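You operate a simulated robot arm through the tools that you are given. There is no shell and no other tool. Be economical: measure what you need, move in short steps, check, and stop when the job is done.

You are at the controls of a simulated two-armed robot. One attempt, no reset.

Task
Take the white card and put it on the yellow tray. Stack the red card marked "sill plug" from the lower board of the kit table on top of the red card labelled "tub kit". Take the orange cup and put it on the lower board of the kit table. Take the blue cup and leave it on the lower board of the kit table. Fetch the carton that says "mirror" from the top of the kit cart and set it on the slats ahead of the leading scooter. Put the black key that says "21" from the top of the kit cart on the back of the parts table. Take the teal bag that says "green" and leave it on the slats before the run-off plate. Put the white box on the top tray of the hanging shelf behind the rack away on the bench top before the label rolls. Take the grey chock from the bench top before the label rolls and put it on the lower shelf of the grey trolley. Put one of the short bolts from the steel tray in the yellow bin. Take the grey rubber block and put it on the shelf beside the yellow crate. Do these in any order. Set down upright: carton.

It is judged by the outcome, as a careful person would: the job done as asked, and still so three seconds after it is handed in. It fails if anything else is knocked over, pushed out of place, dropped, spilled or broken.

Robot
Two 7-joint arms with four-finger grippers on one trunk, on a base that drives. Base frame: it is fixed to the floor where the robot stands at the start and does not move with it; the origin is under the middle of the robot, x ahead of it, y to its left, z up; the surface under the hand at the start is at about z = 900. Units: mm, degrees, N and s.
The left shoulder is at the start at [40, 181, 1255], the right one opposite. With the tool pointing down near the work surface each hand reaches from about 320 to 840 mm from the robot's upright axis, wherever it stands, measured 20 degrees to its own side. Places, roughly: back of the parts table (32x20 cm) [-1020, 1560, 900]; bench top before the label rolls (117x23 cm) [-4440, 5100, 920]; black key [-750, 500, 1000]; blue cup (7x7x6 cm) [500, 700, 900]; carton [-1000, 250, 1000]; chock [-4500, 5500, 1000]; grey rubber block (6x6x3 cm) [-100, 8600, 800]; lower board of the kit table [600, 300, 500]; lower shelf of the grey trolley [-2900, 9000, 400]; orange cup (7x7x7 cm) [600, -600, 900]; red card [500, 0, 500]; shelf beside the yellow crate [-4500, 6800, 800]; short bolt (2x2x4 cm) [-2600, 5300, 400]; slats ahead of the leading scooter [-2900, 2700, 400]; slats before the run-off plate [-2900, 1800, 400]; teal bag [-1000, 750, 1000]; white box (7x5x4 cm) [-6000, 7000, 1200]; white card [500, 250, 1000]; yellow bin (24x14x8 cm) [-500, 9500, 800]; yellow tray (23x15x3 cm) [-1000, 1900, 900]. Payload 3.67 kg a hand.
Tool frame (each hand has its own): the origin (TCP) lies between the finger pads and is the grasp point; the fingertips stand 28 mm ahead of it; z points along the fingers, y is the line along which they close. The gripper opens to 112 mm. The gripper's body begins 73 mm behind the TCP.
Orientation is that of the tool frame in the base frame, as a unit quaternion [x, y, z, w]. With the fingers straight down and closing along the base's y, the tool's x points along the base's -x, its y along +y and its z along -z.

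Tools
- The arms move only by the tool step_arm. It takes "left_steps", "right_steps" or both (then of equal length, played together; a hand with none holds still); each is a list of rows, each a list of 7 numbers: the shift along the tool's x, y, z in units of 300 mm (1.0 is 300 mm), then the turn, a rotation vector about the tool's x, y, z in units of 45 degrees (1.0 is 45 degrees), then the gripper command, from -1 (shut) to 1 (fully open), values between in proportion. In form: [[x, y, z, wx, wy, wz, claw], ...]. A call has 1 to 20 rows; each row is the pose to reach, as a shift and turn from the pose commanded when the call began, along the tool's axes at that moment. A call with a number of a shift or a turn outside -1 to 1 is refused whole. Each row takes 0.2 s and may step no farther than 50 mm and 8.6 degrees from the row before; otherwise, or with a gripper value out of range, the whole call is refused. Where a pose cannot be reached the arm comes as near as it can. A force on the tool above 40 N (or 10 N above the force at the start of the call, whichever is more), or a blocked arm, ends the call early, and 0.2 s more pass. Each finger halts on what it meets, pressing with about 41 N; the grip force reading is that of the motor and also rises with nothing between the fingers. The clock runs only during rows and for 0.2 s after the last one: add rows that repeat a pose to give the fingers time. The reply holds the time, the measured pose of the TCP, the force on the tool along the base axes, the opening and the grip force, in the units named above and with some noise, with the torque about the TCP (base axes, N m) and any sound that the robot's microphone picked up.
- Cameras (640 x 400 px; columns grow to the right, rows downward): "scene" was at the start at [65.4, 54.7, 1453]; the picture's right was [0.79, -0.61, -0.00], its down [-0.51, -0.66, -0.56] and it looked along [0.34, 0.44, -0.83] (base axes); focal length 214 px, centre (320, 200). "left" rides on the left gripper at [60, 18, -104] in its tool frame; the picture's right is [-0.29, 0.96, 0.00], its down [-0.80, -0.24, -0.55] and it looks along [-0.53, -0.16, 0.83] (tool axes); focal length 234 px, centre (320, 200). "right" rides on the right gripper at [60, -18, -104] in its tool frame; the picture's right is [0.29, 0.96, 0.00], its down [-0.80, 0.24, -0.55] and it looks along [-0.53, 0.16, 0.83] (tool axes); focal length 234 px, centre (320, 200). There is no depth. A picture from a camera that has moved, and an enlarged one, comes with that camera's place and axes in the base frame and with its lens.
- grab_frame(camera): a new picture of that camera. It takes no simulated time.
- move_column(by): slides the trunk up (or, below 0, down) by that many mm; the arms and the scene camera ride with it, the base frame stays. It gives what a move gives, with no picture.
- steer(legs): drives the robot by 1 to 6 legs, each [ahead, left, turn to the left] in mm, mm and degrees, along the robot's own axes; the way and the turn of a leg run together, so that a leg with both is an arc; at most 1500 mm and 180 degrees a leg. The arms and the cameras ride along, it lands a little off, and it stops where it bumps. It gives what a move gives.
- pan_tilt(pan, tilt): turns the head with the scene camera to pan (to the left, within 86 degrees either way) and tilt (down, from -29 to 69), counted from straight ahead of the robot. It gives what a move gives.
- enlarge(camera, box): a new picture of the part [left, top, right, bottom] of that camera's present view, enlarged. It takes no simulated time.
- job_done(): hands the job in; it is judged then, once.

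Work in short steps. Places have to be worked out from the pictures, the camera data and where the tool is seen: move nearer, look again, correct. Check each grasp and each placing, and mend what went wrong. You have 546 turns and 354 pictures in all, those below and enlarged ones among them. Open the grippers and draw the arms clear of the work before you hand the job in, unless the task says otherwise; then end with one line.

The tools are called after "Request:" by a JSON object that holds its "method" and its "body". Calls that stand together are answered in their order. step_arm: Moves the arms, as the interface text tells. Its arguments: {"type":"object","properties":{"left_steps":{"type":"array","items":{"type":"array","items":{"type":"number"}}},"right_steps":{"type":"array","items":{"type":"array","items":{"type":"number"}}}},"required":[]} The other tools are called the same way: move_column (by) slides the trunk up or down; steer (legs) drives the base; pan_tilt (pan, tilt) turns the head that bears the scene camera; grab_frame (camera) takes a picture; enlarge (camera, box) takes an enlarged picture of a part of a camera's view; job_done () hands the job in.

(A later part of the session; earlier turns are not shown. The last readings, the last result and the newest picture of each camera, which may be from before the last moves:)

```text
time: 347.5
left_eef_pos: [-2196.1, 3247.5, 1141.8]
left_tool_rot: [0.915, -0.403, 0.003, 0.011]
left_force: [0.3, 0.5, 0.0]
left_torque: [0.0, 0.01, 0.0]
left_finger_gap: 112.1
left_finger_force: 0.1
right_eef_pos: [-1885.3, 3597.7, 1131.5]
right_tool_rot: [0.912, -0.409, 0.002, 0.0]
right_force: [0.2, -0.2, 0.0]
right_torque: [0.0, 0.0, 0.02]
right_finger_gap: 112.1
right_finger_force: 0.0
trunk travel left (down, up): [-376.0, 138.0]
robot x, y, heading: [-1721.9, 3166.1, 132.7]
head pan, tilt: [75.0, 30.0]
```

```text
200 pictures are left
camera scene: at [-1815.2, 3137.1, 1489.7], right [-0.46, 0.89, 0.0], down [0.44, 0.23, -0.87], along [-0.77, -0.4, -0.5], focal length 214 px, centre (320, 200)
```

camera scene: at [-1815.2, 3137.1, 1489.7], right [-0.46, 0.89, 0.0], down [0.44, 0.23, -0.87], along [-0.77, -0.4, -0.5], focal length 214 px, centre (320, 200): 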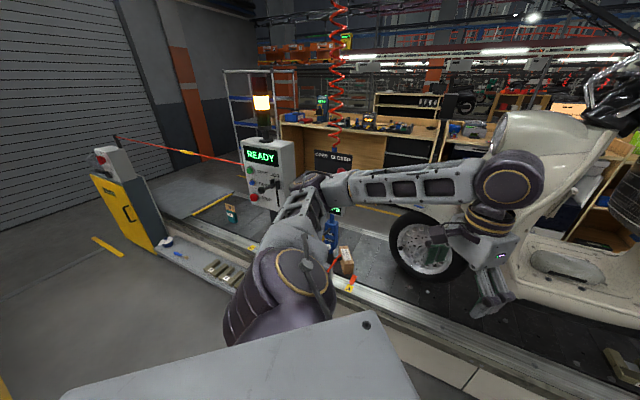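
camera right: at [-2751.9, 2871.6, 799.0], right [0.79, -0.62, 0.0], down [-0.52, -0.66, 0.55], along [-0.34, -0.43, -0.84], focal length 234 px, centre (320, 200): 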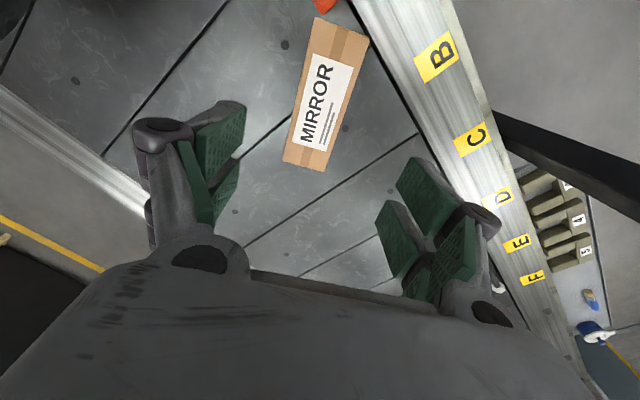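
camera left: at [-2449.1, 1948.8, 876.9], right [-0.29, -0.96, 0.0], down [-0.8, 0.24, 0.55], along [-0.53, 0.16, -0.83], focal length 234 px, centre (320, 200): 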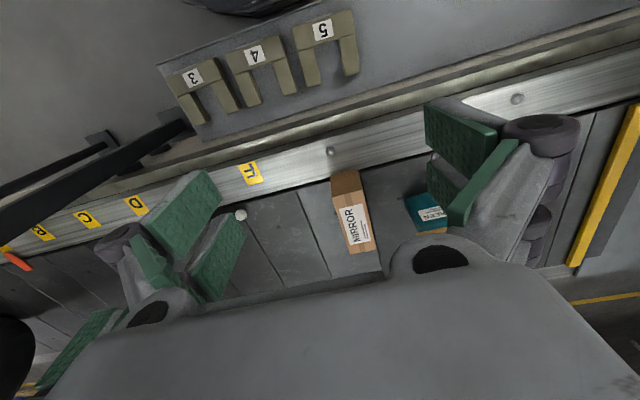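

Request:
{"method": "steer", "body": {"legs": [[240, -260, 0], [0, 0, -43]]}}

Request:
{"method": "pan_tilt", "body": {"pan": 30, "tilt": 15}}

Request:
{"method": "grab_frame", "body": {"camera": "scene"}}

Request:
{"method": "pan_tilt", "body": {"pan": -25, "tilt": 15}}

Request:
{"method": "grab_frame", "body": {"camera": "scene"}}

```text
time: 351.9
left_eef_pos: [-1982.9, 3900.2, 1141.1]
left_tool_rot: [-0.703, 0.711, 0.0, -0.011]
left_force: [-0.5, -0.5, 0.1]
left_torque: [-0.03, 0.0, 0.02]
left_finger_gap: 112.0
left_finger_force: 0.1
right_eef_pos: [-1515.3, 3944.6, 1131.0]
right_tool_rot: [-0.698, 0.716, -0.003, -0.001]
right_force: [-0.4, 0.1, 0.3]
right_torque: [-0.02, -0.01, -0.02]
right_finger_gap: 111.9
right_finger_force: 0.0
trunk travel left (down, up): [-376.0, 138.0]
robot x, y, heading: [-1692.4, 3518.3, 88.9]
head pan, tilt: [75.0, 30.0]
```

```text
time: 353.1
left_eef_pos: [-1983.7, 3900.4, 1141.1]
left_tool_rot: [-0.703, 0.712, 0.0, -0.011]
left_force: [0.0, -0.1, -0.7]
left_torque: [0.01, -0.01, 0.02]
left_finger_gap: 112.0
left_finger_force: 0.1
right_eef_pos: [-1515.8, 3944.7, 1131.9]
right_tool_rot: [-0.698, 0.716, -0.003, -0.001]
right_force: [-0.3, -0.1, -0.3]
right_torque: [0.0, -0.01, -0.03]
right_finger_gap: 111.8
right_finger_force: 0.0
trunk travel left (down, up): [-376.0, 138.0]
robot x, y, heading: [-1696.0, 3518.6, 89.3]
head pan, tilt: [30.0, 15.0]
```

```text
199 pictures are left
camera scene: at [-1736.9, 3617.9, 1513.9], right [0.87, 0.49, 0.0], down [0.13, -0.23, -0.97], along [-0.47, 0.84, -0.26], focal length 214 px, centre (320, 200)
```

scene: 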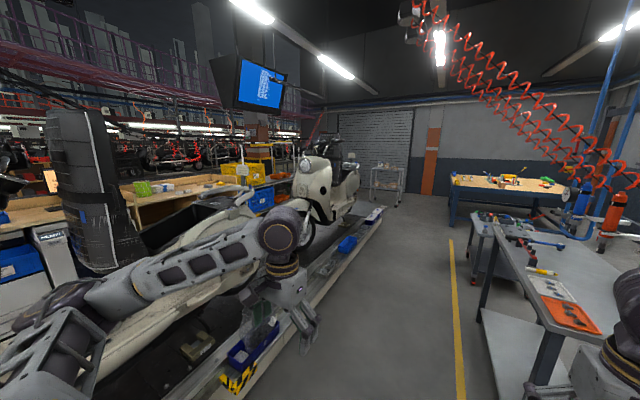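

```text
time: 354.3
left_eef_pos: [-1982.6, 3900.5, 1141.8]
left_tool_rot: [-0.703, 0.711, 0.0, -0.012]
left_force: [-0.5, -0.2, 0.3]
left_torque: [0.0, 0.01, -0.01]
left_finger_gap: 112.3
left_finger_force: 0.0
right_eef_pos: [-1515.0, 3944.5, 1131.0]
right_tool_rot: [-0.699, 0.715, -0.004, 0.0]
right_force: [0.2, -0.5, -0.6]
right_torque: [0.0, 0.0, -0.04]
right_finger_gap: 112.2
right_finger_force: 0.0
trunk travel left (down, up): [-376.0, 138.0]
robot x, y, heading: [-1695.6, 3519.0, 89.7]
head pan, tilt: [-25.0, 15.0]
```

```text
198 pictures are left
camera scene: at [-1650.7, 3620.6, 1513.9], right [0.9, -0.43, 0.0], down [-0.11, -0.23, -0.97], along [0.42, 0.87, -0.26], focal length 214 px, centre (320, 200)
```

scene: 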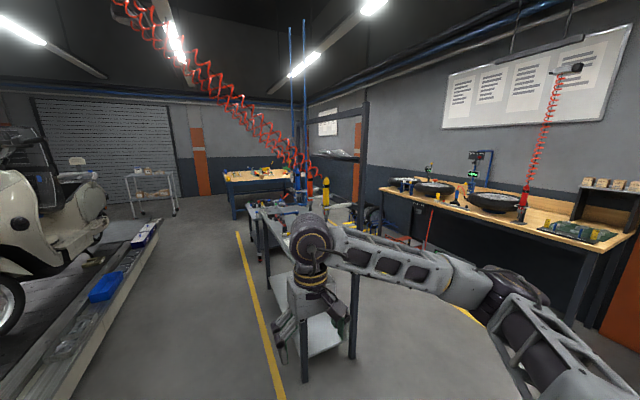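

Next: the bolt at (-2600,5300). I drive up the corridor and turn to face the conveyor.

Request:
{"method": "steer", "body": {"legs": [[0, 150, 0], [1500, 0, 0], [280, 0, 0], [0, 0, 90]]}}

Request:
{"method": "pan_tilt", "body": {"pan": 0, "tilt": 40}}

Request:
{"method": "grab_frame", "body": {"camera": "scene"}}

```text
time: 368.8
left_eef_pos: [-2196.6, 5013.5, 1140.2]
left_tool_rot: [1.0, -0.005, 0.008, 0.008]
left_force: [0.4, -0.7, -0.1]
left_torque: [0.01, -0.02, 0.0]
left_finger_gap: 112.0
left_finger_force: 0.1
right_eef_pos: [-2241.6, 5479.4, 1131.4]
right_tool_rot: [1.0, -0.011, 0.003, -0.002]
right_force: [-0.5, 0.0, 1.2]
right_torque: [-0.02, 0.02, 0.02]
right_finger_gap: 112.1
right_finger_force: 0.1
trunk travel left (down, up): [-376.0, 138.0]
robot x, y, heading: [-1814.2, 5305.6, 179.6]
head pan, tilt: [-25.0, 15.0]
```

```text
time: 369.7
left_eef_pos: [-2196.0, 5012.8, 1141.4]
left_tool_rot: [1.0, -0.004, 0.007, 0.008]
left_force: [0.0, -0.4, 0.3]
left_torque: [0.03, -0.04, 0.02]
left_finger_gap: 111.8
left_finger_force: 0.1
right_eef_pos: [-2241.3, 5480.6, 1131.4]
right_tool_rot: [1.0, -0.011, 0.002, -0.001]
right_force: [0.1, -0.3, -0.4]
right_torque: [-0.01, 0.01, -0.02]
right_finger_gap: 112.2
right_finger_force: 0.1
trunk travel left (down, up): [-376.0, 138.0]
robot x, y, heading: [-1814.7, 5306.6, 179.2]
head pan, tilt: [0.0, 40.0]
```

```text
197 pictures are left
camera scene: at [-1918.6, 5303.3, 1474.4], right [0.01, 1.0, 0.0], down [0.64, -0.01, -0.77], along [-0.77, 0.01, -0.64], focal length 214 px, centre (320, 200)
```

scene: 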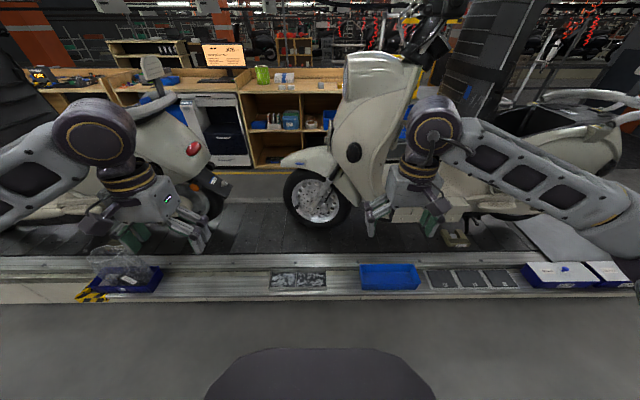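

Request:
{"method": "enlarge", "body": {"camera": "scene", "box": [220, 230, 560, 310]}}

Request:
{"method": "enlarge", "body": {"camera": "scene", "box": [260, 255, 340, 305]}}

```text
1.88 times, centred on (390, 270) of scene
camera zoom: at [-1918.6, 5303.3, 1474.4], right [0.01, 1.0, 0.0], down [0.64, -0.01, -0.77], along [-0.77, 0.01, -0.64], focal length 404 px, centre (188, 68)
```

zoom: 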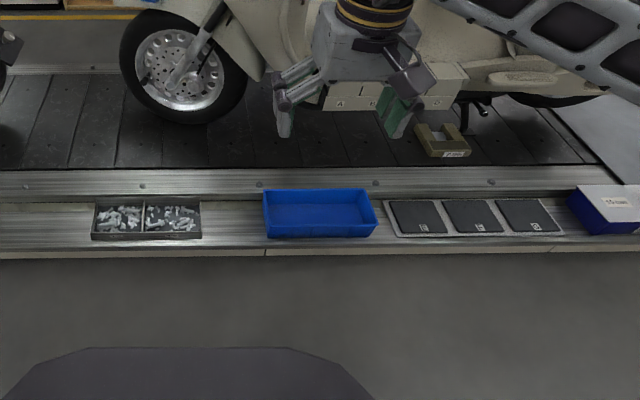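

```text
8.00 times, centred on (300, 280) of scene
camera zoom: at [-1918.6, 5303.3, 1474.4], right [0.01, 1.0, 0.0], down [0.64, -0.01, -0.77], along [-0.77, 0.01, -0.64], focal length 1716 px, centre (480, -440)
```

zoom: 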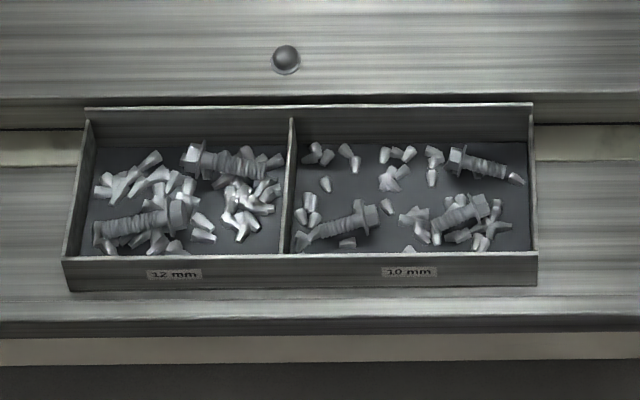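

Request:
{"method": "steer", "body": {"legs": [[50, 0, 0]]}}

Request:
{"method": "move_column", "body": {"by": -370}}

Request:
{"method": "step_arm", "body": {"left_steps": [[-0.14, -0.08, 0.03, 0, 0, 0, 0.5], [-0.28, -0.16, 0.06, 0, 0, 0, 0], [-0.42, -0.24, 0.1, 0, 0, 0, 0], [-0.56, -0.32, 0.15, 0, 0, 0, 0], [-0.68, -0.42, 0.22, 0, 0, 0, 0], [-0.72, -0.52, 0.32, 0, 0, 0, 0], [-0.74, -0.57, 0.45, 0, 0, 0, 0]]}}

Request:
{"method": "grab_frame", "body": {"camera": "left"}}

```text
time: 370.6
left_eef_pos: [-2242.4, 5014.3, 1142.6]
left_tool_rot: [1.0, -0.005, 0.006, 0.009]
left_force: [0.4, -0.3, 0.5]
left_torque: [0.02, 0.08, -0.02]
left_finger_gap: 111.8
left_finger_force: 0.1
right_eef_pos: [-2288.6, 5481.1, 1134.1]
right_tool_rot: [1.0, -0.01, 0.001, -0.002]
right_force: [0.3, 0.5, 0.0]
right_torque: [0.0, 0.02, 0.01]
right_finger_gap: 112.3
right_finger_force: 0.0
trunk travel left (down, up): [-376.0, 138.0]
robot x, y, heading: [-1863.8, 5306.6, 179.4]
head pan, tilt: [0.0, 40.0]
```

```text
time: 374.2
left_eef_pos: [-2245.7, 5012.6, 772.7]
left_tool_rot: [1.0, -0.004, 0.007, 0.007]
left_force: [-0.4, -0.4, 0.2]
left_torque: [0.02, 0.02, 0.0]
left_finger_gap: 112.4
left_finger_force: 0.0
right_eef_pos: [-2291.8, 5481.1, 763.2]
right_tool_rot: [1.0, -0.009, 0.002, -0.002]
right_force: [-0.8, -0.1, 0.1]
right_torque: [0.01, 0.01, 0.02]
right_finger_gap: 112.1
right_finger_force: 0.1
trunk travel left (down, up): [-6.0, 508.0]
robot x, y, heading: [-1863.9, 5303.9, 179.4]
head pan, tilt: [0.0, 40.0]
```

```text
refused: row 4 steps farther than a row can; nothing moved
```

```text
194 pictures are left
camera left: at [-2187.3, 4998.6, 877.5], right [-0.3, -0.95, 0.01], down [-0.8, 0.26, 0.54], along [-0.52, 0.15, -0.84], focal length 234 px, centre (320, 200)
```

left: 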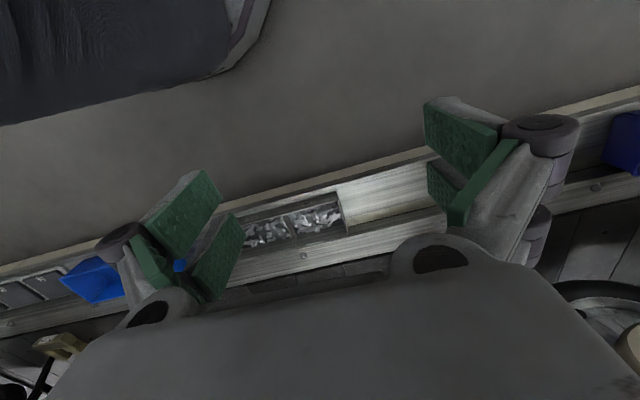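

Request:
{"method": "step_arm", "body": {"left_steps": [[-0.13, -0.07, 0.03, 0, 0, 0, 0.5], [-0.26, -0.14, 0.06, 0, 0, 0, 0], [-0.39, -0.21, 0.1, 0, 0, 0, 0], [-0.51, -0.29, 0.15, 0, 0, 0, 0], [-0.62, -0.38, 0.21, 0, 0, 0, 0], [-0.7, -0.47, 0.29, 0, 0, 0, 0], [-0.74, -0.54, 0.4, 0, 0, 0, 0], [-0.74, -0.57, 0.5, 0, 0, 0, 0]]}}

Request:
{"method": "grab_frame", "body": {"camera": "left"}}

Request:
{"method": "enlarge", "body": {"camera": "left", "box": [200, 100, 440, 250]}}

```text
time: 376.0
left_eef_pos: [-2464.9, 5184.0, 617.8]
left_tool_rot: [1.0, -0.004, 0.007, 0.008]
left_force: [-0.1, 0.3, -0.3]
left_torque: [0.02, 0.03, -0.01]
left_finger_gap: 55.9
left_finger_force: 0.1
right_eef_pos: [-2290.9, 5481.8, 762.6]
right_tool_rot: [1.0, -0.011, 0.002, -0.002]
right_force: [-0.7, 0.5, 0.0]
right_torque: [0.0, -0.01, -0.02]
right_finger_gap: 112.0
right_finger_force: 0.0
trunk travel left (down, up): [-6.0, 508.0]
robot x, y, heading: [-1863.0, 5300.8, 179.3]
head pan, tilt: [0.0, 40.0]
```

```text
193 pictures are left
camera left: at [-2405.6, 5169.4, 722.6], right [-0.3, -0.95, 0.01], down [-0.8, 0.26, 0.54], along [-0.52, 0.15, -0.84], focal length 234 px, centre (320, 200)
```

left: 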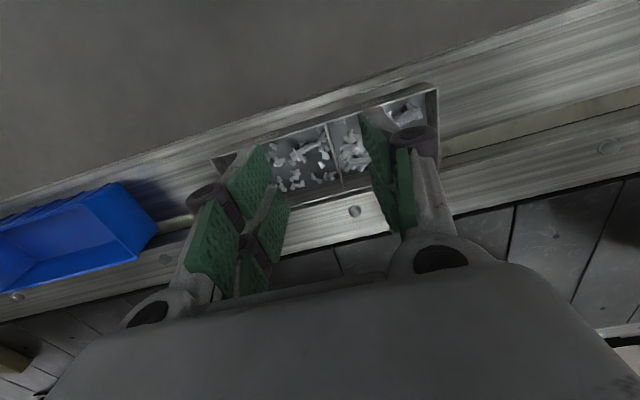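

```text
2.67 times, centred on (320, 175) of left
camera zoom: at [-2405.6, 5169.4, 722.6], right [-0.3, -0.95, 0.01], down [-0.8, 0.26, 0.54], along [-0.52, 0.15, -0.84], focal length 624 px, centre (320, 267)
```

zoom: 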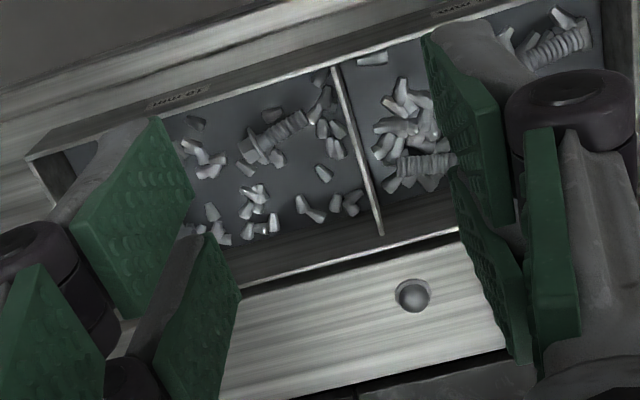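

Request:
{"method": "step_arm", "body": {"left_steps": [[0.0, -0.1, 0.08, 0, 0, 0, 0.6], [0.0, -0.15, 0.15, 0, 0, 0, 1], [0.0, -0.15, 0.15, 0, 0, 0, 1]]}}

Request:
{"method": "enlarge", "body": {"camera": "left", "box": [200, 60, 440, 210]}}

```text
time: 376.8
left_eef_pos: [-2462.4, 5228.5, 570.4]
left_tool_rot: [1.0, -0.005, 0.008, 0.008]
left_force: [-0.2, 0.3, 0.2]
left_torque: [0.0, -0.04, -0.01]
left_finger_gap: 112.1
left_finger_force: 0.0
right_eef_pos: [-2290.6, 5481.1, 763.7]
right_tool_rot: [1.0, -0.01, 0.002, -0.002]
right_force: [0.1, -0.6, -0.3]
right_torque: [0.02, -0.01, 0.0]
right_finger_gap: 112.0
right_finger_force: 0.0
trunk travel left (down, up): [-6.0, 508.0]
robot x, y, heading: [-1863.6, 5304.8, 179.6]
head pan, tilt: [0.0, 40.0]
```

```text
2.67 times, centred on (320, 135) of left
camera zoom: at [-2404.1, 5213.0, 676.1], right [-0.3, -0.95, 0.01], down [-0.8, 0.26, 0.54], along [-0.52, 0.15, -0.84], focal length 624 px, centre (320, 373)
```

zoom: 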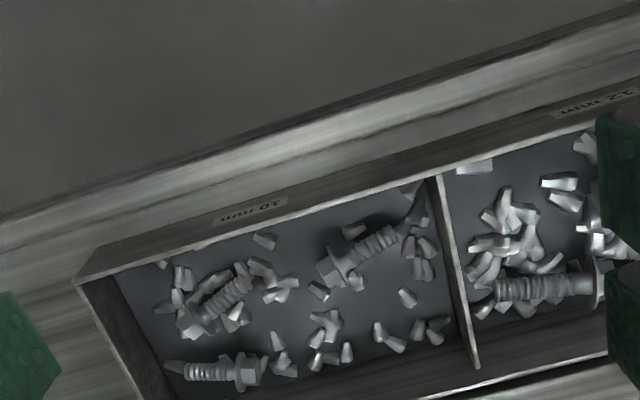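

Three shorter bolts lie in the "10 mm" compartment. I take the one at ≈(-2502,5220), axis along y, so I turn the left hand ~103°.

Request:
{"method": "step_arm", "body": {"left_steps": [[-0.03, 0, 0, 0, 0, -0.18, 0.6], [-0.06, 0, 0, 0, 0, -0.36, 0.3], [-0.09, 0.01, 0, 0, 0, -0.54, 0], [-0.11, 0.02, 0, 0, 0, -0.72, -0.2], [-0.13, 0.03, 0, 0, 0, -0.88, -0.3], [-0.133, 0.03, 0, 0, 0, -1, -0.3]]}}

Request:
{"method": "step_arm", "body": {"left_steps": [[0, 0, 0, 0, 0, -0.18, -0.3], [0, 0, 0, 0, 0, -0.36, -0.3], [0, 0, 0, 0, 0, -0.54, -0.3], [0, 0, 0, 0, 0, -0.72, -0.3], [0, 0, 0, 0, 0, -0.88, -0.3], [0, 0, 0, 0, 0, -1, -0.3]]}}

Request:
{"method": "step_arm", "body": {"left_steps": [[0, 0, 0, 0, 0, -0.15, -0.3], [0, 0, 0.03, 0, 0, -0.298, -0.3]]}}

Request:
{"method": "grab_frame", "body": {"camera": "left"}}

```text
time: 378.2
left_eef_pos: [-2502.9, 5219.6, 570.0]
left_tool_rot: [0.925, 0.379, 0.004, 0.01]
left_force: [0.0, 0.8, 0.2]
left_torque: [0.01, 0.01, -0.03]
left_finger_gap: 39.3
left_finger_force: 0.0
right_eef_pos: [-2290.3, 5480.2, 762.4]
right_tool_rot: [1.0, -0.01, 0.002, -0.001]
right_force: [0.4, 1.0, -0.7]
right_torque: [0.02, 0.01, 0.0]
right_finger_gap: 112.2
right_finger_force: 0.1
trunk travel left (down, up): [-6.0, 508.0]
robot x, y, heading: [-1861.8, 5303.6, 179.3]
head pan, tilt: [0.0, 40.0]
```

```text
time: 379.6
left_eef_pos: [-2503.0, 5219.5, 570.2]
left_tool_rot: [0.709, 0.705, 0.0, 0.011]
left_force: [0.8, 0.0, 0.9]
left_torque: [0.0, 0.02, 0.01]
left_finger_gap: 39.3
left_finger_force: 0.1
right_eef_pos: [-2291.5, 5480.7, 762.0]
right_tool_rot: [1.0, -0.011, 0.002, -0.001]
right_force: [0.4, -0.5, 0.5]
right_torque: [-0.01, -0.03, 0.02]
right_finger_gap: 111.9
right_finger_force: 0.1
trunk travel left (down, up): [-6.0, 508.0]
robot x, y, heading: [-1866.5, 5305.1, 179.5]
head pan, tilt: [0.0, 40.0]
```

```text
time: 380.2
left_eef_pos: [-2503.5, 5220.0, 561.2]
left_tool_rot: [0.623, 0.783, -0.001, 0.011]
left_force: [1.0, -0.2, 0.3]
left_torque: [0.01, 0.0, 0.02]
left_finger_gap: 39.0
left_finger_force: 0.0
right_eef_pos: [-2291.4, 5481.7, 763.1]
right_tool_rot: [1.0, -0.011, 0.002, -0.001]
right_force: [0.2, 0.2, 0.6]
right_torque: [-0.03, 0.02, 0.01]
right_finger_gap: 112.0
right_finger_force: 0.0
trunk travel left (down, up): [-6.0, 508.0]
robot x, y, heading: [-1863.1, 5307.9, 179.5]
head pan, tilt: [0.0, 40.0]
```

```text
190 pictures are left
camera left: at [-2499.9, 5285.8, 663.6], right [1.0, -0.07, 0.02], down [-0.06, -0.82, 0.57], along [-0.02, -0.57, -0.82], focal length 234 px, centre (320, 200)
```

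left: 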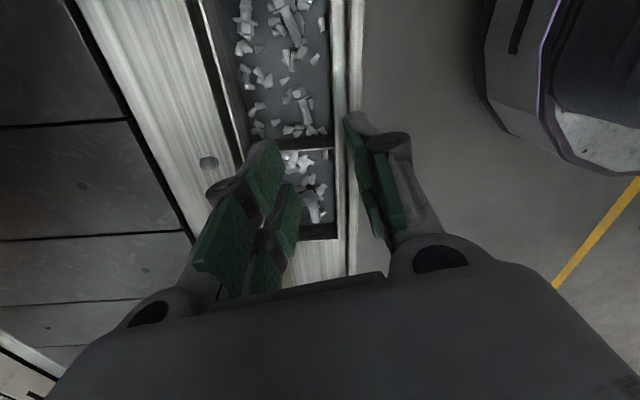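

Request:
{"method": "enlarge", "body": {"camera": "left", "box": [200, 0, 400, 125]}}

Request:
{"method": "enlarge", "body": {"camera": "scene", "box": [250, 250, 400, 330]}}

```text
3.20 times, centred on (300, 62) of left
camera zoom: at [-2499.9, 5285.8, 663.6], right [1.0, -0.07, 0.02], down [-0.06, -0.82, 0.57], along [-0.02, -0.57, -0.82], focal length 749 px, centre (384, 640)
```

zoom: 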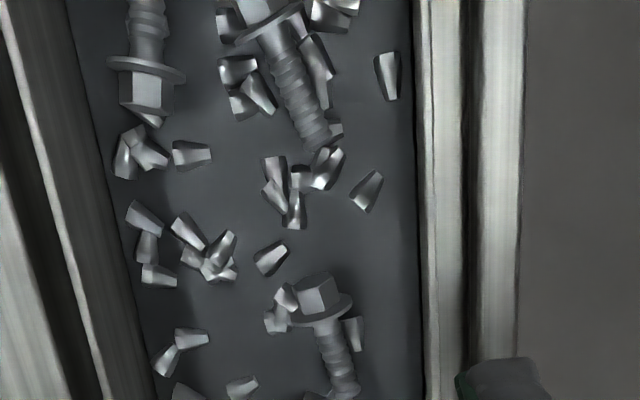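

```text
4.27 times, centred on (325, 290) of scene
camera zoom: at [-1967.7, 5303.8, 1105.6], right [0.01, 1.0, 0.0], down [0.64, -0.01, -0.77], along [-0.77, 0.01, -0.64], focal length 915 px, centre (299, -184)
```

zoom: 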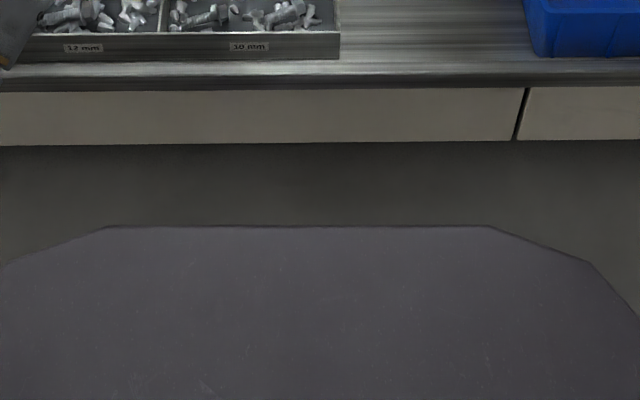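

Refined: bolt at ≈(-2516,5224), z≈397. I narrow the fingers and descend beside it.

Request:
{"method": "step_arm", "body": {"left_steps": [[0.022, -0.038, 0.1, 0, 0, 0, -0.45], [0.022, -0.038, 0.24, 0, 0, 0, -0.45], [0.022, -0.038, 0.36, 0, 0, 0, -0.45], [0.022, -0.038, 0.4, 0, 0, 0, -0.45]]}}

Request:
{"method": "grab_frame", "body": {"camera": "left"}}

```text
time: 381.2
left_eef_pos: [-2513.8, 5220.9, 443.3]
left_tool_rot: [0.623, 0.782, -0.003, 0.01]
left_force: [1.2, -1.4, 14.9]
left_torque: [-0.35, -0.45, -0.04]
left_finger_gap: 30.9
left_finger_force: 0.8
right_eef_pos: [-2290.3, 5480.8, 764.3]
right_tool_rot: [1.0, -0.01, 0.001, -0.001]
right_force: [-0.1, -0.8, 0.2]
right_torque: [0.04, 0.0, 0.02]
right_finger_gap: 111.8
right_finger_force: 0.0
trunk travel left (down, up): [-6.0, 508.0]
robot x, y, heading: [-1860.9, 5300.3, 179.6]
head pan, tilt: [0.0, 40.0]
```

```text
187 pictures are left
camera left: at [-2510.7, 5287.3, 546.3], right [1.0, -0.07, 0.01], down [-0.06, -0.82, 0.57], along [-0.03, -0.57, -0.82], focal length 234 px, centre (320, 200)
```

left: 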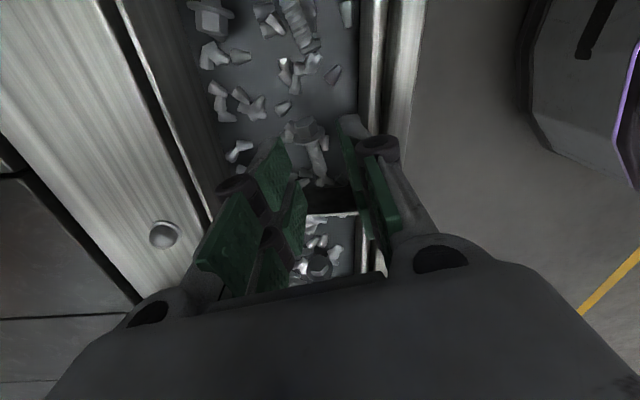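

Request:
{"method": "enlarge", "body": {"camera": "left", "box": [240, 80, 440, 205]}}

```text
3.20 times, centred on (340, 142) of left
camera zoom: at [-2510.7, 5287.3, 546.3], right [1.0, -0.07, 0.01], down [-0.06, -0.82, 0.57], along [-0.03, -0.57, -0.82], focal length 749 px, centre (256, 384)
```

zoom: 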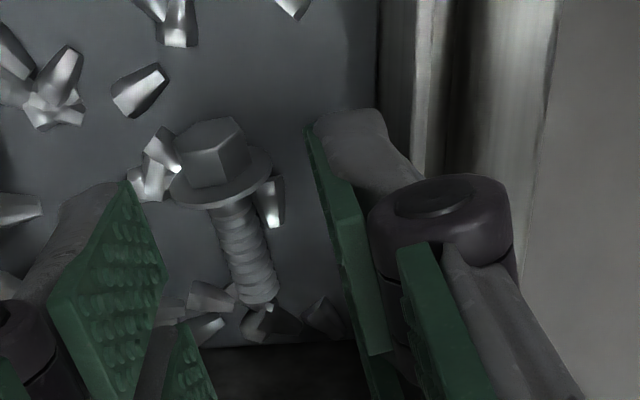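

The front finger sits on the tray rim. Raise, shift 5 mm back and down along the shank, narrow slightly and descend again.

Request:
{"method": "step_arm", "body": {"left_steps": [[0, 0, -0.05, 0, 0, 0, -0.5], [-0.019, -0.022, -0.05, 0, 0, 0, -0.52], [-0.019, -0.022, 0.02, 0, 0, 0, -0.52], [-0.019, -0.022, 0.06, 0, 0, 0, -0.52]]}}

Request:
{"method": "enlarge", "body": {"camera": "left", "box": [240, 80, 440, 205]}}

```text
time: 382.2
left_eef_pos: [-2518.4, 5214.5, 422.0]
left_tool_rot: [0.623, 0.782, -0.002, 0.01]
left_force: [0.2, 0.8, -0.5]
left_torque: [0.06, -0.01, 0.0]
left_finger_gap: 26.6
left_finger_force: 0.1
right_eef_pos: [-2290.8, 5480.8, 764.3]
right_tool_rot: [1.0, -0.01, 0.002, -0.002]
right_force: [0.2, 0.0, -0.1]
right_torque: [0.0, 0.04, -0.01]
right_finger_gap: 112.1
right_finger_force: 0.0
trunk travel left (down, up): [-6.0, 508.0]
robot x, y, heading: [-1862.3, 5303.6, 179.8]
head pan, tilt: [0.0, 40.0]
```

```text
3.20 times, centred on (340, 142) of left
camera zoom: at [-2515.7, 5280.4, 525.6], right [1.0, -0.07, 0.02], down [-0.06, -0.82, 0.57], along [-0.03, -0.57, -0.82], focal length 749 px, centre (256, 384)
```

zoom: 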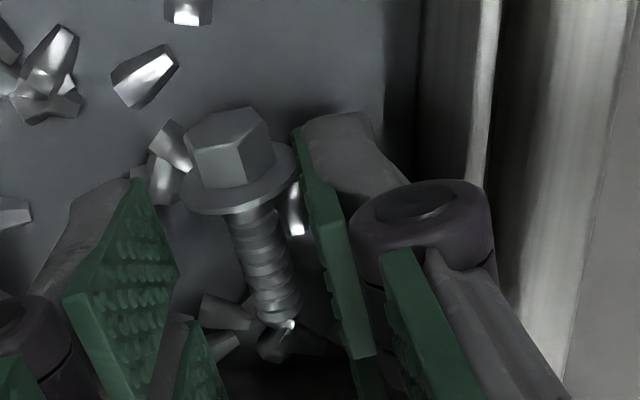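

Request:
{"method": "step_arm", "body": {"left_steps": [[0, 0, 0.012, 0, 0, 0, -0.52], [0, 0, 0.02, 0, 0, 0, -0.52], [0, 0, 0.02, 0, 0, 0, -0.8], [0, 0, 0.02, 0, 0, 0, -1], [0, 0, 0.02, 0, 0, 0, -1]]}}

Request:
{"method": "enlarge", "body": {"camera": "left", "box": [240, 80, 440, 205]}}

```text
time: 383.4
left_eef_pos: [-2517.8, 5214.9, 416.7]
left_tool_rot: [0.623, 0.782, -0.002, 0.011]
left_force: [-0.3, 0.1, -0.2]
left_torque: [-0.01, -0.02, 0.02]
left_finger_gap: 17.4
left_finger_force: 41.3
right_eef_pos: [-2290.6, 5482.0, 762.0]
right_tool_rot: [1.0, -0.011, 0.001, 0.0]
right_force: [-0.1, 0.6, 0.2]
right_torque: [0.03, 0.0, 0.01]
right_finger_gap: 111.9
right_finger_force: 0.0
trunk travel left (down, up): [-6.0, 508.0]
robot x, y, heading: [-1864.2, 5301.8, 179.5]
head pan, tilt: [0.0, 40.0]
```

```text
3.20 times, centred on (340, 142) of left
camera zoom: at [-2515.3, 5280.3, 519.8], right [1.0, -0.07, 0.02], down [-0.06, -0.82, 0.57], along [-0.02, -0.57, -0.82], focal length 749 px, centre (256, 384)
```

zoom: 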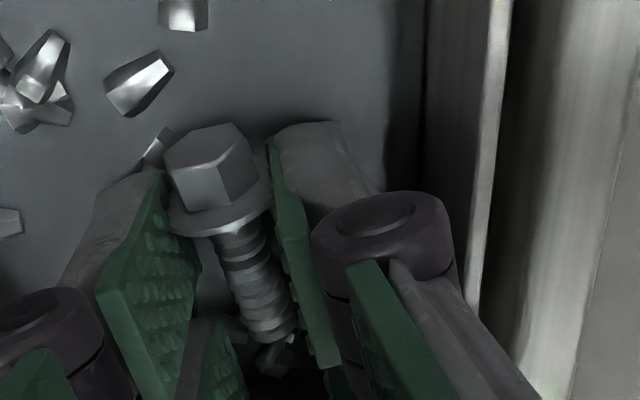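

Gripped (17 mm). Lift slowly.

Request:
{"method": "step_arm", "body": {"left_steps": [[0, 0, -0.04, 0, 0, 0, -1], [0, 0, -0.1, 0, 0, 0, -1], [0, 0, -0.2, 0, 0, 0, -1], [0, 0, -0.35, 0, 0, 0, -1], [0, 0, -0.5, 0, 0, 0, -1]]}}

Request:
{"method": "enlarge", "body": {"camera": "left", "box": [220, 60, 420, 185]}}

Request:
{"method": "grab_frame", "body": {"camera": "left"}}

```text
time: 384.6
left_eef_pos: [-2521.5, 5217.6, 567.0]
left_tool_rot: [0.623, 0.782, -0.001, 0.01]
left_force: [0.7, -0.7, 0.1]
left_torque: [0.04, 0.01, 0.0]
left_finger_gap: 17.7
left_finger_force: 41.7
right_eef_pos: [-2290.4, 5480.6, 763.0]
right_tool_rot: [1.0, -0.01, 0.002, -0.001]
right_force: [0.0, 0.0, -1.0]
right_torque: [0.03, 0.02, -0.02]
right_finger_gap: 112.0
right_finger_force: 0.0
trunk travel left (down, up): [-6.0, 508.0]
robot x, y, heading: [-1863.7, 5305.0, 179.5]
head pan, tilt: [0.0, 40.0]
```

```text
3.20 times, centred on (320, 122) of left
camera zoom: at [-2517.4, 5283.7, 670.8], right [1.0, -0.07, 0.02], down [-0.06, -0.82, 0.56], along [-0.03, -0.56, -0.82], focal length 749 px, centre (320, 448)
```

zoom: 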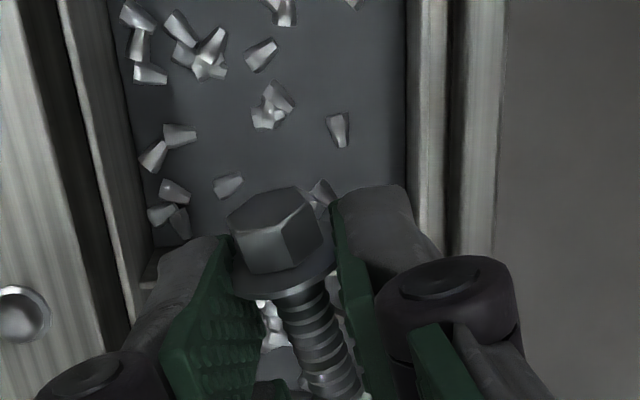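

```text
182 pictures are left
camera left: at [-2517.4, 5283.7, 670.8], right [1.0, -0.07, 0.02], down [-0.06, -0.82, 0.56], along [-0.03, -0.56, -0.82], focal length 234 px, centre (320, 200)
```

left: 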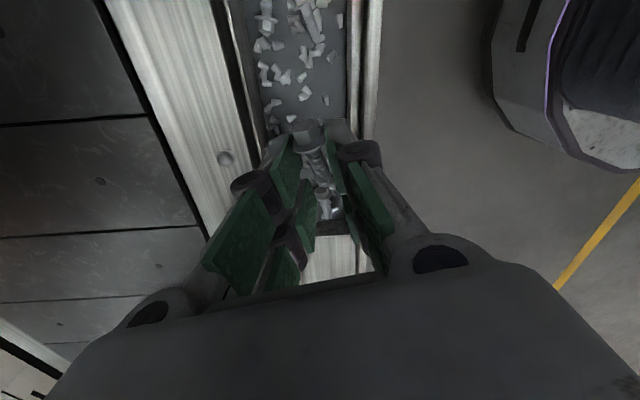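

Bolt held. Retract and head for the yellow bin at (-500,9500).

Request:
{"method": "step_arm", "body": {"left_steps": [[-0.02, 0.08, -0.12, 0, 0, 0, -1], [-0.04, 0.18, -0.24, 0, 0, 0, -1], [-0.07, 0.28, -0.36, 0, 0, 0, -1], [-0.1, 0.39, -0.46, 0, 0, 0, -1], [-0.12, 0.5, -0.55, 0, 0, 0, -1], [-0.15, 0.62, -0.62, 0, 0, 0, -1], [-0.17, 0.73, -0.68, 0, 0, 0, -1], [-0.187, 0.813, -0.7, 0, 0, 0, -1]]}}

Request:
{"method": "move_column", "body": {"by": 370}}

Request:
{"method": "steer", "body": {"legs": [[0, 0, -90]]}}

Request:
{"method": "pan_tilt", "body": {"pan": 0, "tilt": 20}}

Request:
{"method": "grab_frame", "body": {"camera": "scene"}}

```text
time: 386.6
left_eef_pos: [-2528.1, 5168.4, 579.6]
left_tool_rot: [0.601, 0.798, -0.025, 0.026]
left_force: [0.1, -0.2, -0.4]
left_torque: [-0.03, 0.01, 0.01]
left_finger_gap: 17.6
left_finger_force: 41.4
left hand out of reach, approached as far as the arm can: row 1, 2, 3, 4, 5, 6, 7, 8
right_eef_pos: [-2291.6, 5480.6, 764.1]
right_tool_rot: [1.0, -0.011, 0.001, -0.002]
right_force: [0.5, 0.6, 0.1]
right_torque: [0.02, 0.03, 0.01]
right_finger_gap: 111.9
right_finger_force: 0.1
trunk travel left (down, up): [-6.0, 508.0]
robot x, y, heading: [-1864.7, 5303.3, 179.4]
head pan, tilt: [0.0, 40.0]
stopped in row 8 (left hand): the arm was blocked; the commanded pose is now the measured one
```

```text
time: 390.2
left_eef_pos: [-2527.2, 5168.3, 946.5]
left_tool_rot: [0.601, 0.798, -0.026, 0.027]
left_force: [-0.8, -0.2, 0.3]
left_torque: [-0.02, 0.01, 0.0]
left_finger_gap: 17.4
left_finger_force: 41.4
right_eef_pos: [-2290.6, 5481.4, 1130.4]
right_tool_rot: [1.0, -0.01, 0.003, -0.001]
right_force: [0.0, 0.0, 1.0]
right_torque: [-0.02, -0.02, 0.01]
right_finger_gap: 111.9
right_finger_force: 0.1
trunk travel left (down, up): [-376.0, 138.0]
robot x, y, heading: [-1859.1, 5305.3, 179.6]
head pan, tilt: [0.0, 40.0]
```

```text
time: 394.8
left_eef_pos: [-1991.7, 5969.9, 946.9]
left_tool_rot: [0.99, 0.133, -0.037, 0.002]
left_force: [0.3, 0.2, -0.4]
left_torque: [0.03, 0.0, 0.05]
left_finger_gap: 17.5
left_finger_force: 41.1
right_eef_pos: [-1681.4, 5728.6, 1131.0]
right_tool_rot: [-0.694, 0.72, -0.002, -0.001]
right_force: [1.0, -0.3, 0.0]
right_torque: [0.03, -0.04, 0.02]
right_finger_gap: 112.0
right_finger_force: 0.1
trunk travel left (down, up): [-376.0, 138.0]
robot x, y, heading: [-1862.7, 5304.4, 88.4]
head pan, tilt: [0.0, 40.0]
```

```text
time: 395.6
left_eef_pos: [-1991.1, 5970.8, 946.1]
left_tool_rot: [0.99, 0.133, -0.037, 0.0]
left_force: [0.8, -0.8, 0.2]
left_torque: [0.03, -0.02, -0.05]
left_finger_gap: 17.6
left_finger_force: 41.1
right_eef_pos: [-1680.6, 5729.5, 1131.9]
right_tool_rot: [-0.695, 0.719, -0.003, 0.0]
right_force: [0.8, -0.8, -0.7]
right_torque: [0.0, 0.03, -0.04]
right_finger_gap: 112.0
right_finger_force: 0.0
trunk travel left (down, up): [-376.0, 138.0]
robot x, y, heading: [-1867.2, 5306.8, 88.7]
head pan, tilt: [0.0, 20.0]
```

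```text
181 pictures are left
camera scene: at [-1859.6, 5416.2, 1505.7], right [1.0, -0.02, 0.0], down [-0.01, -0.34, -0.94], along [0.02, 0.94, -0.34], focal length 214 px, centre (320, 200)
```

scene: 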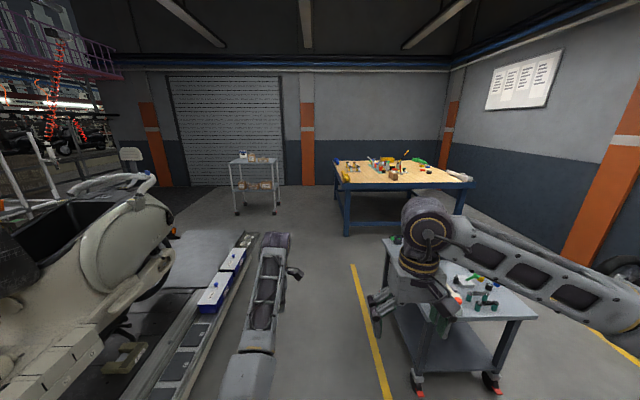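

The left wrist is near a joint limit; I untwist it while pulling the hand in.

Request:
{"method": "step_arm", "body": {"left_steps": [[-0.01, 0.04, -0.02, 0, 0, 0.17, -1], [-0.02, 0.08, -0.05, 0, 0, 0.34, -1], [-0.03, 0.12, -0.08, 0, 0, 0.5, -1], [-0.05, 0.17, -0.1, 0, 0, 0.67, -1], [-0.06, 0.21, -0.13, 0, 0, 0.84, -1], [-0.07, 0.256, -0.15, 0, 0, 1, -1]]}}

Request:
{"method": "step_arm", "body": {"left_steps": [[0, 0, -0.03, 0, 0, 0.17, -1], [0, 0, -0.06, 0, 0, 0.34, -1], [0, 0, -0.1, 0, 0, 0.5, -1], [0, 0, -0.13, 0, 0, 0.67, -1], [0, 0, -0.16, 0, 0, 0.84, -1], [0, 0, -0.2, 0, 0, 1, -1]]}}

Request:
{"method": "grab_frame", "body": {"camera": "left"}}

```text
time: 397.2
left_eef_pos: [-2058.2, 5952.7, 944.0]
left_tool_rot: [0.972, -0.221, -0.074, 0.008]
left_force: [-0.2, 0.5, 0.3]
left_torque: [-0.01, 0.02, 0.0]
left_finger_gap: 17.4
left_finger_force: 41.0
left hand out of reach, approached as far as the arm can: row 2, 3, 4, 5, 6
right_eef_pos: [-1681.1, 5729.1, 1131.4]
right_tool_rot: [-0.695, 0.719, -0.003, 0.0]
right_force: [0.2, -0.2, 0.3]
right_torque: [-0.03, 0.02, 0.0]
right_finger_gap: 111.9
right_finger_force: 0.1
trunk travel left (down, up): [-376.0, 138.0]
robot x, y, heading: [-1865.2, 5306.6, 88.5]
head pan, tilt: [0.0, 20.0]
stopped in row 6 (left hand): the arm was blocked; the commanded pose is now the measured one
```

```text
time: 398.8
left_eef_pos: [-2089.2, 5970.7, 985.8]
left_tool_rot: [0.822, -0.562, -0.084, 0.049]
left_force: [-0.1, -0.4, -0.6]
left_torque: [0.03, -0.03, 0.01]
left_finger_gap: 17.7
left_finger_force: 41.0
left hand out of reach, approached as far as the arm can: row 3, 4, 5, 6
right_eef_pos: [-1680.4, 5729.7, 1130.4]
right_tool_rot: [-0.695, 0.719, -0.003, 0.0]
right_force: [0.1, -0.2, 0.3]
right_torque: [0.03, 0.01, 0.02]
right_finger_gap: 111.9
right_finger_force: 0.0
trunk travel left (down, up): [-376.0, 138.0]
robot x, y, heading: [-1864.4, 5304.3, 88.1]
head pan, tilt: [0.0, 20.0]
stopped in row 6 (left hand): the arm was blocked; the commanded pose is now the measured one
```

```text
180 pictures are left
camera left: at [-2064.7, 5909.0, 1086.2], right [-0.98, -0.08, 0.19], down [0.04, 0.82, 0.57], along [-0.2, 0.56, -0.8], focal length 234 px, centre (320, 200)
```

left: 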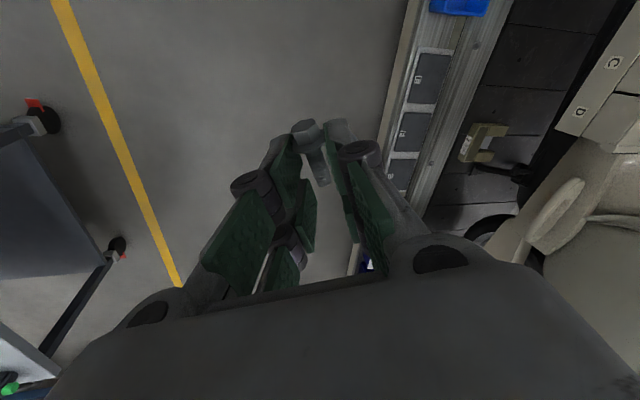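

Request:
{"method": "step_arm", "body": {"left_steps": [[0.08, 0.03, -0.04, 0, 0, 0, -1], [0.15, 0.06, -0.08, 0, 0, 0, -1], [0.23, 0.09, -0.12, 0, 0, 0, -1], [0.307, 0.12, -0.17, 0, 0, 0, -1], [0.45, 0.18, -0.25, 0, 0, 0, -1]]}}

Request:
{"method": "grab_frame", "body": {"camera": "scene"}}

```text
refused: row 5 steps farther than a row can; nothing moved
```

```text
179 pictures are left
camera scene: at [-1859.7, 5416.1, 1505.7], right [1.0, -0.02, 0.0], down [-0.01, -0.34, -0.94], along [0.02, 0.94, -0.34], focal length 214 px, centre (320, 200)
```

scene: 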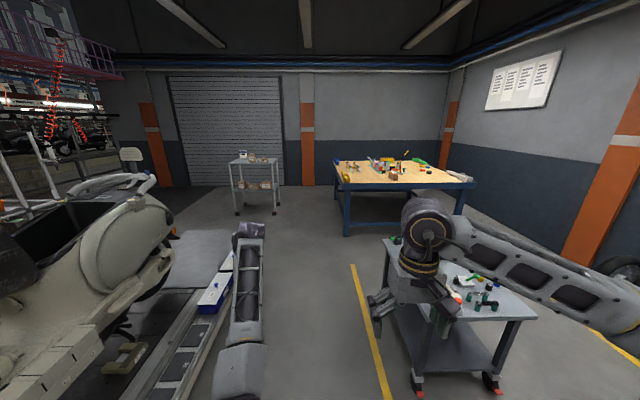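

Request:
{"method": "step_arm", "body": {"left_steps": [[0.08, 0.03, -0.04, 0, 0, 0, -1], [0.15, 0.06, -0.08, 0, 0, 0, -1], [0.23, 0.09, -0.12, 0, 0, 0, -1], [0.307, 0.12, -0.17, 0, 0, 0, -1], [0.4, 0.16, -0.22, 0, 0, 0, -1], [0.5, 0.2, -0.26, 0, 0, 0, -1]]}}

Request:
{"method": "grab_frame", "body": {"camera": "scene"}}

```text
time: 400.4
left_eef_pos: [-2163.3, 5928.7, 986.9]
left_tool_rot: [0.836, -0.533, -0.119, 0.057]
left_force: [0.0, 0.0, -0.1]
left_torque: [-0.02, 0.02, -0.01]
left_finger_gap: 17.5
left_finger_force: 40.8
left hand out of reach, approached as far as the arm can: row 1, 2, 3, 4, 5, 6
right_eef_pos: [-1682.2, 5729.6, 1132.3]
right_tool_rot: [-0.694, 0.72, -0.002, 0.0]
right_force: [-1.0, -0.6, -0.2]
right_torque: [-0.01, 0.02, -0.03]
right_finger_gap: 112.0
right_finger_force: 0.0
trunk travel left (down, up): [-376.0, 138.0]
robot x, y, heading: [-1865.2, 5308.7, 88.8]
head pan, tilt: [0.0, 20.0]
stopped in row 6 (left hand): the arm was blocked; the commanded pose is now the measured one
```

```text
178 pictures are left
camera scene: at [-1859.4, 5416.3, 1505.7], right [1.0, -0.02, 0.0], down [-0.01, -0.34, -0.94], along [0.02, 0.94, -0.34], focal length 214 px, centre (320, 200)
```

scene: 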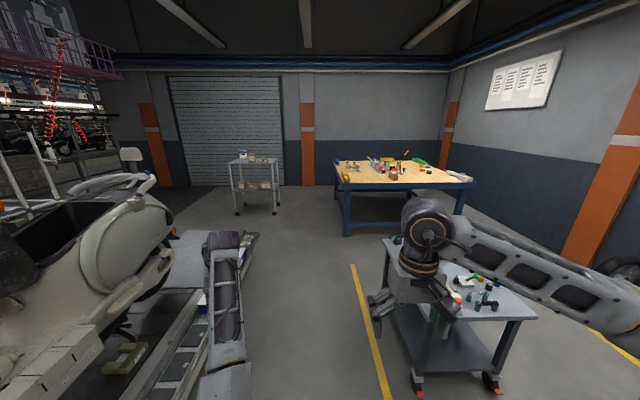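

Request:
{"method": "step_arm", "body": {"left_steps": [[0.04, -0.06, -0.026, 0.05, 0.024, 0.09, -1], [0.08, -0.12, -0.052, 0.1, 0.048, 0.18, -1], [0.12, -0.18, -0.078, 0.15, 0.072, 0.27, -1], [0.16, -0.235, -0.104, 0.2, 0.096, 0.36, -1], [0.2, -0.29, -0.13, 0.255, 0.12, 0.45, -1], [0.235, -0.352, -0.156, 0.306, 0.144, 0.53, -1]]}}

Request:
{"method": "grab_frame", "body": {"camera": "scene"}}

```text
time: 402.0
left_eef_pos: [-2083.1, 5959.3, 944.6]
left_tool_rot: [0.729, -0.684, -0.013, 0.027]
left_force: [-0.2, -0.4, -0.5]
left_torque: [0.0, 0.0, 0.02]
left_finger_gap: 17.3
left_finger_force: 41.3
left hand out of reach, approached as far as the arm can: row 2, 3, 4, 5, 6
right_eef_pos: [-1681.3, 5729.2, 1131.9]
right_tool_rot: [-0.695, 0.719, -0.003, 0.0]
right_force: [-2.1, 0.5, -1.0]
right_torque: [-0.04, -0.03, 0.0]
right_finger_gap: 111.9
right_finger_force: 0.1
trunk travel left (down, up): [-376.0, 138.0]
robot x, y, heading: [-1863.8, 5304.6, 88.7]
head pan, tilt: [0.0, 20.0]
stopped in row 6 (left hand): the arm was blocked; the commanded pose is now the measured one
```

```text
177 pictures are left
camera scene: at [-1860.0, 5415.9, 1505.8], right [1.0, -0.02, 0.0], down [-0.01, -0.34, -0.94], along [0.02, 0.94, -0.34], focal length 214 px, centre (320, 200)
```

scene: 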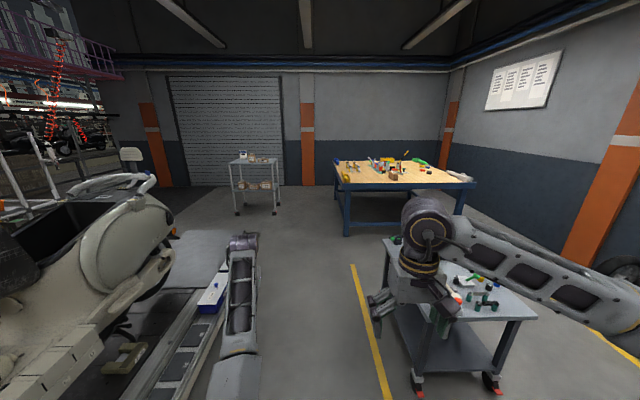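

Request:
{"method": "step_arm", "body": {"left_steps": [[0.1, 0, 0, 0, 0, 0, -1], [0.2, 0, 0, 0, 0, 0, -1], [0.3, 0, 0, 0, 0, 0, -1], [0.4, 0, 0, 0, 0, 0, -1], [0.5, 0, 0, 0, 0, 0, -1]]}}

```text
time: 403.1
left_eef_pos: [-2169.2, 5890.5, 922.2]
left_tool_rot: [0.753, -0.652, -0.076, 0.055]
left_force: [-1.0, -0.9, 0.3]
left_torque: [0.02, -0.01, 0.01]
left_finger_gap: 17.4
left_finger_force: 41.0
left hand out of reach, approached as far as the arm can: row 1, 2, 3, 4, 5
right_eef_pos: [-1681.9, 5728.3, 1133.4]
right_tool_rot: [-0.695, 0.719, -0.003, 0.0]
right_force: [-0.9, 0.4, -0.7]
right_torque: [0.0, 0.02, 0.01]
right_finger_gap: 111.9
right_finger_force: 0.0
trunk travel left (down, up): [-376.0, 138.0]
robot x, y, heading: [-1861.5, 5306.0, 89.0]
head pan, tilt: [0.0, 20.0]
stopped in row 5 (left hand): the arm was blocked; the commanded pose is now the measured one
```

Request:
{"method": "pan_tilt", "body": {"pan": 45, "tilt": 45}}

Request:
{"method": "grab_frame", "body": {"camera": "scene"}}

```text
time: 404.2
left_eef_pos: [-2167.1, 5891.8, 921.8]
left_tool_rot: [0.752, -0.652, -0.076, 0.055]
left_force: [-0.7, 0.7, -0.8]
left_torque: [0.01, 0.02, -0.03]
left_finger_gap: 17.2
left_finger_force: 40.9
right_eef_pos: [-1681.8, 5729.6, 1131.7]
right_tool_rot: [-0.694, 0.72, -0.002, -0.001]
right_force: [0.0, 0.4, -0.4]
right_torque: [0.01, 0.0, 0.02]
right_finger_gap: 112.1
right_finger_force: 0.1
trunk travel left (down, up): [-376.0, 138.0]
robot x, y, heading: [-1861.0, 5304.6, 88.6]
head pan, tilt: [45.0, 45.0]
```

```text
176 pictures are left
camera scene: at [-1917.8, 5382.0, 1467.1], right [0.72, 0.69, 0.0], down [0.49, -0.51, -0.71], along [-0.49, 0.51, -0.71], focal length 214 px, centre (320, 200)
```

scene: 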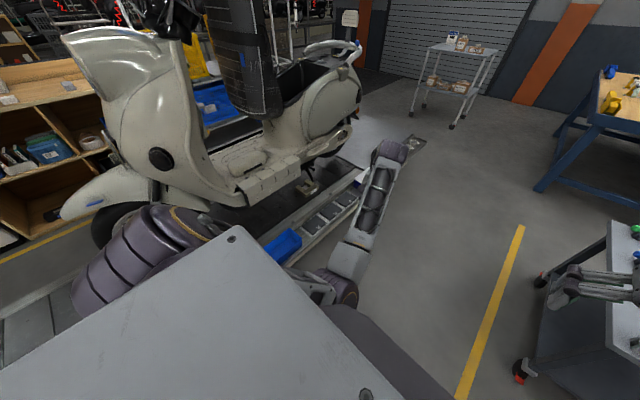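

The elbow is tucked down against the body. I extend the arm forward and up to free it.

Request:
{"method": "step_arm", "body": {"left_steps": [[-0.05, 0, -0.1, 0, 0, 0, -1], [-0.1, 0, -0.2, 0, 0, 0, -1], [-0.15, 0, -0.32, 0, 0, 0, -1], [-0.2, 0, -0.44, 0, 0, 0, -1], [-0.23, 0, -0.56, 0, 0, 0, -1], [-0.25, 0, -0.68, 0, 0, 0, -1], [-0.25, 0, -0.8, 0, 0, 0, -1], [-0.25, 0, -0.92, 0, 0, 0, -1]]}}

Request:
{"method": "grab_frame", "body": {"camera": "scene"}}

```text
time: 406.0
left_eef_pos: [-2152.1, 6012.5, 1188.2]
left_tool_rot: [0.753, -0.652, -0.077, 0.053]
left_force: [-0.3, -0.6, -0.9]
left_torque: [0.02, 0.02, 0.02]
left_finger_gap: 17.7
left_finger_force: 41.2
left hand out of reach, approached as far as the arm can: row 3, 4, 5, 6, 7, 8
right_eef_pos: [-1681.3, 5728.5, 1132.3]
right_tool_rot: [-0.695, 0.719, -0.002, -0.001]
right_force: [0.7, -1.2, 0.4]
right_torque: [0.01, 0.01, -0.01]
right_finger_gap: 111.8
right_finger_force: 0.0
trunk travel left (down, up): [-376.0, 138.0]
robot x, y, heading: [-1864.5, 5302.9, 88.8]
head pan, tilt: [45.0, 45.0]
```

```text
175 pictures are left
camera scene: at [-1917.4, 5381.1, 1467.2], right [0.72, 0.69, 0.0], down [0.49, -0.51, -0.71], along [-0.49, 0.51, -0.71], focal length 214 px, centre (320, 200)
```

scene: 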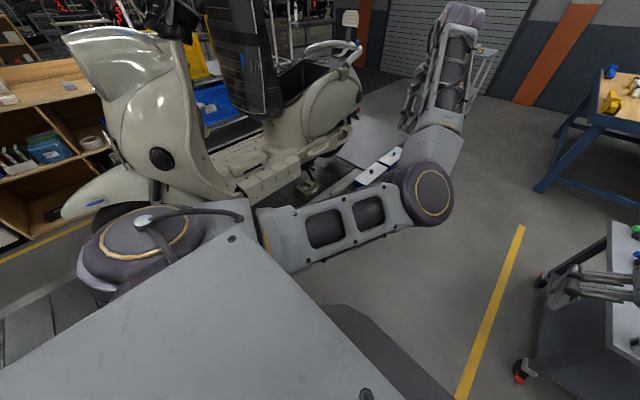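

Request:
{"method": "step_arm", "body": {"left_steps": [[-0.1, -0.1, 0.1, 0, 0, 0, -1], [-0.2, -0.2, 0.2, 0, 0, 0, -1], [-0.3, -0.3, 0.3, 0, 0, 0, -1], [-0.4, -0.4, 0.38, 0, 0, 0, -1], [-0.45, -0.5, 0.42, 0, 0, 0, -1], [-0.45, -0.62, 0.42, 0, 0, 0, -1], [-0.45, -0.74, 0.42, 0, 0, 0, -1], [-0.45, -0.86, 0.42, 0, 0, 0, -1]]}}

Request:
{"method": "grab_frame", "body": {"camera": "scene"}}

```text
refused: row 1 steps farther than a row can; nothing moved
```

```text
174 pictures are left
camera scene: at [-1917.4, 5381.1, 1467.2], right [0.72, 0.69, 0.0], down [0.49, -0.51, -0.71], along [-0.49, 0.51, -0.71], focal length 214 px, centre (320, 200)
```

scene: 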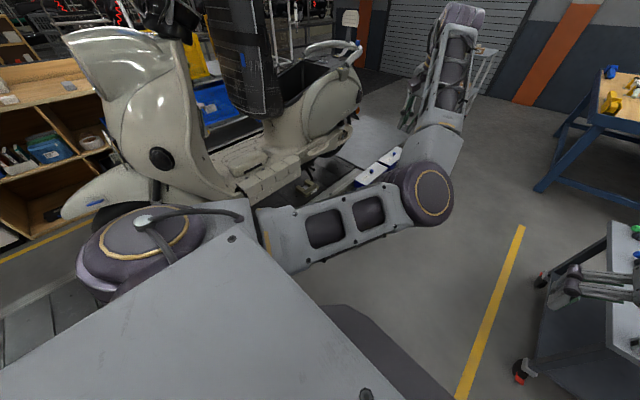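

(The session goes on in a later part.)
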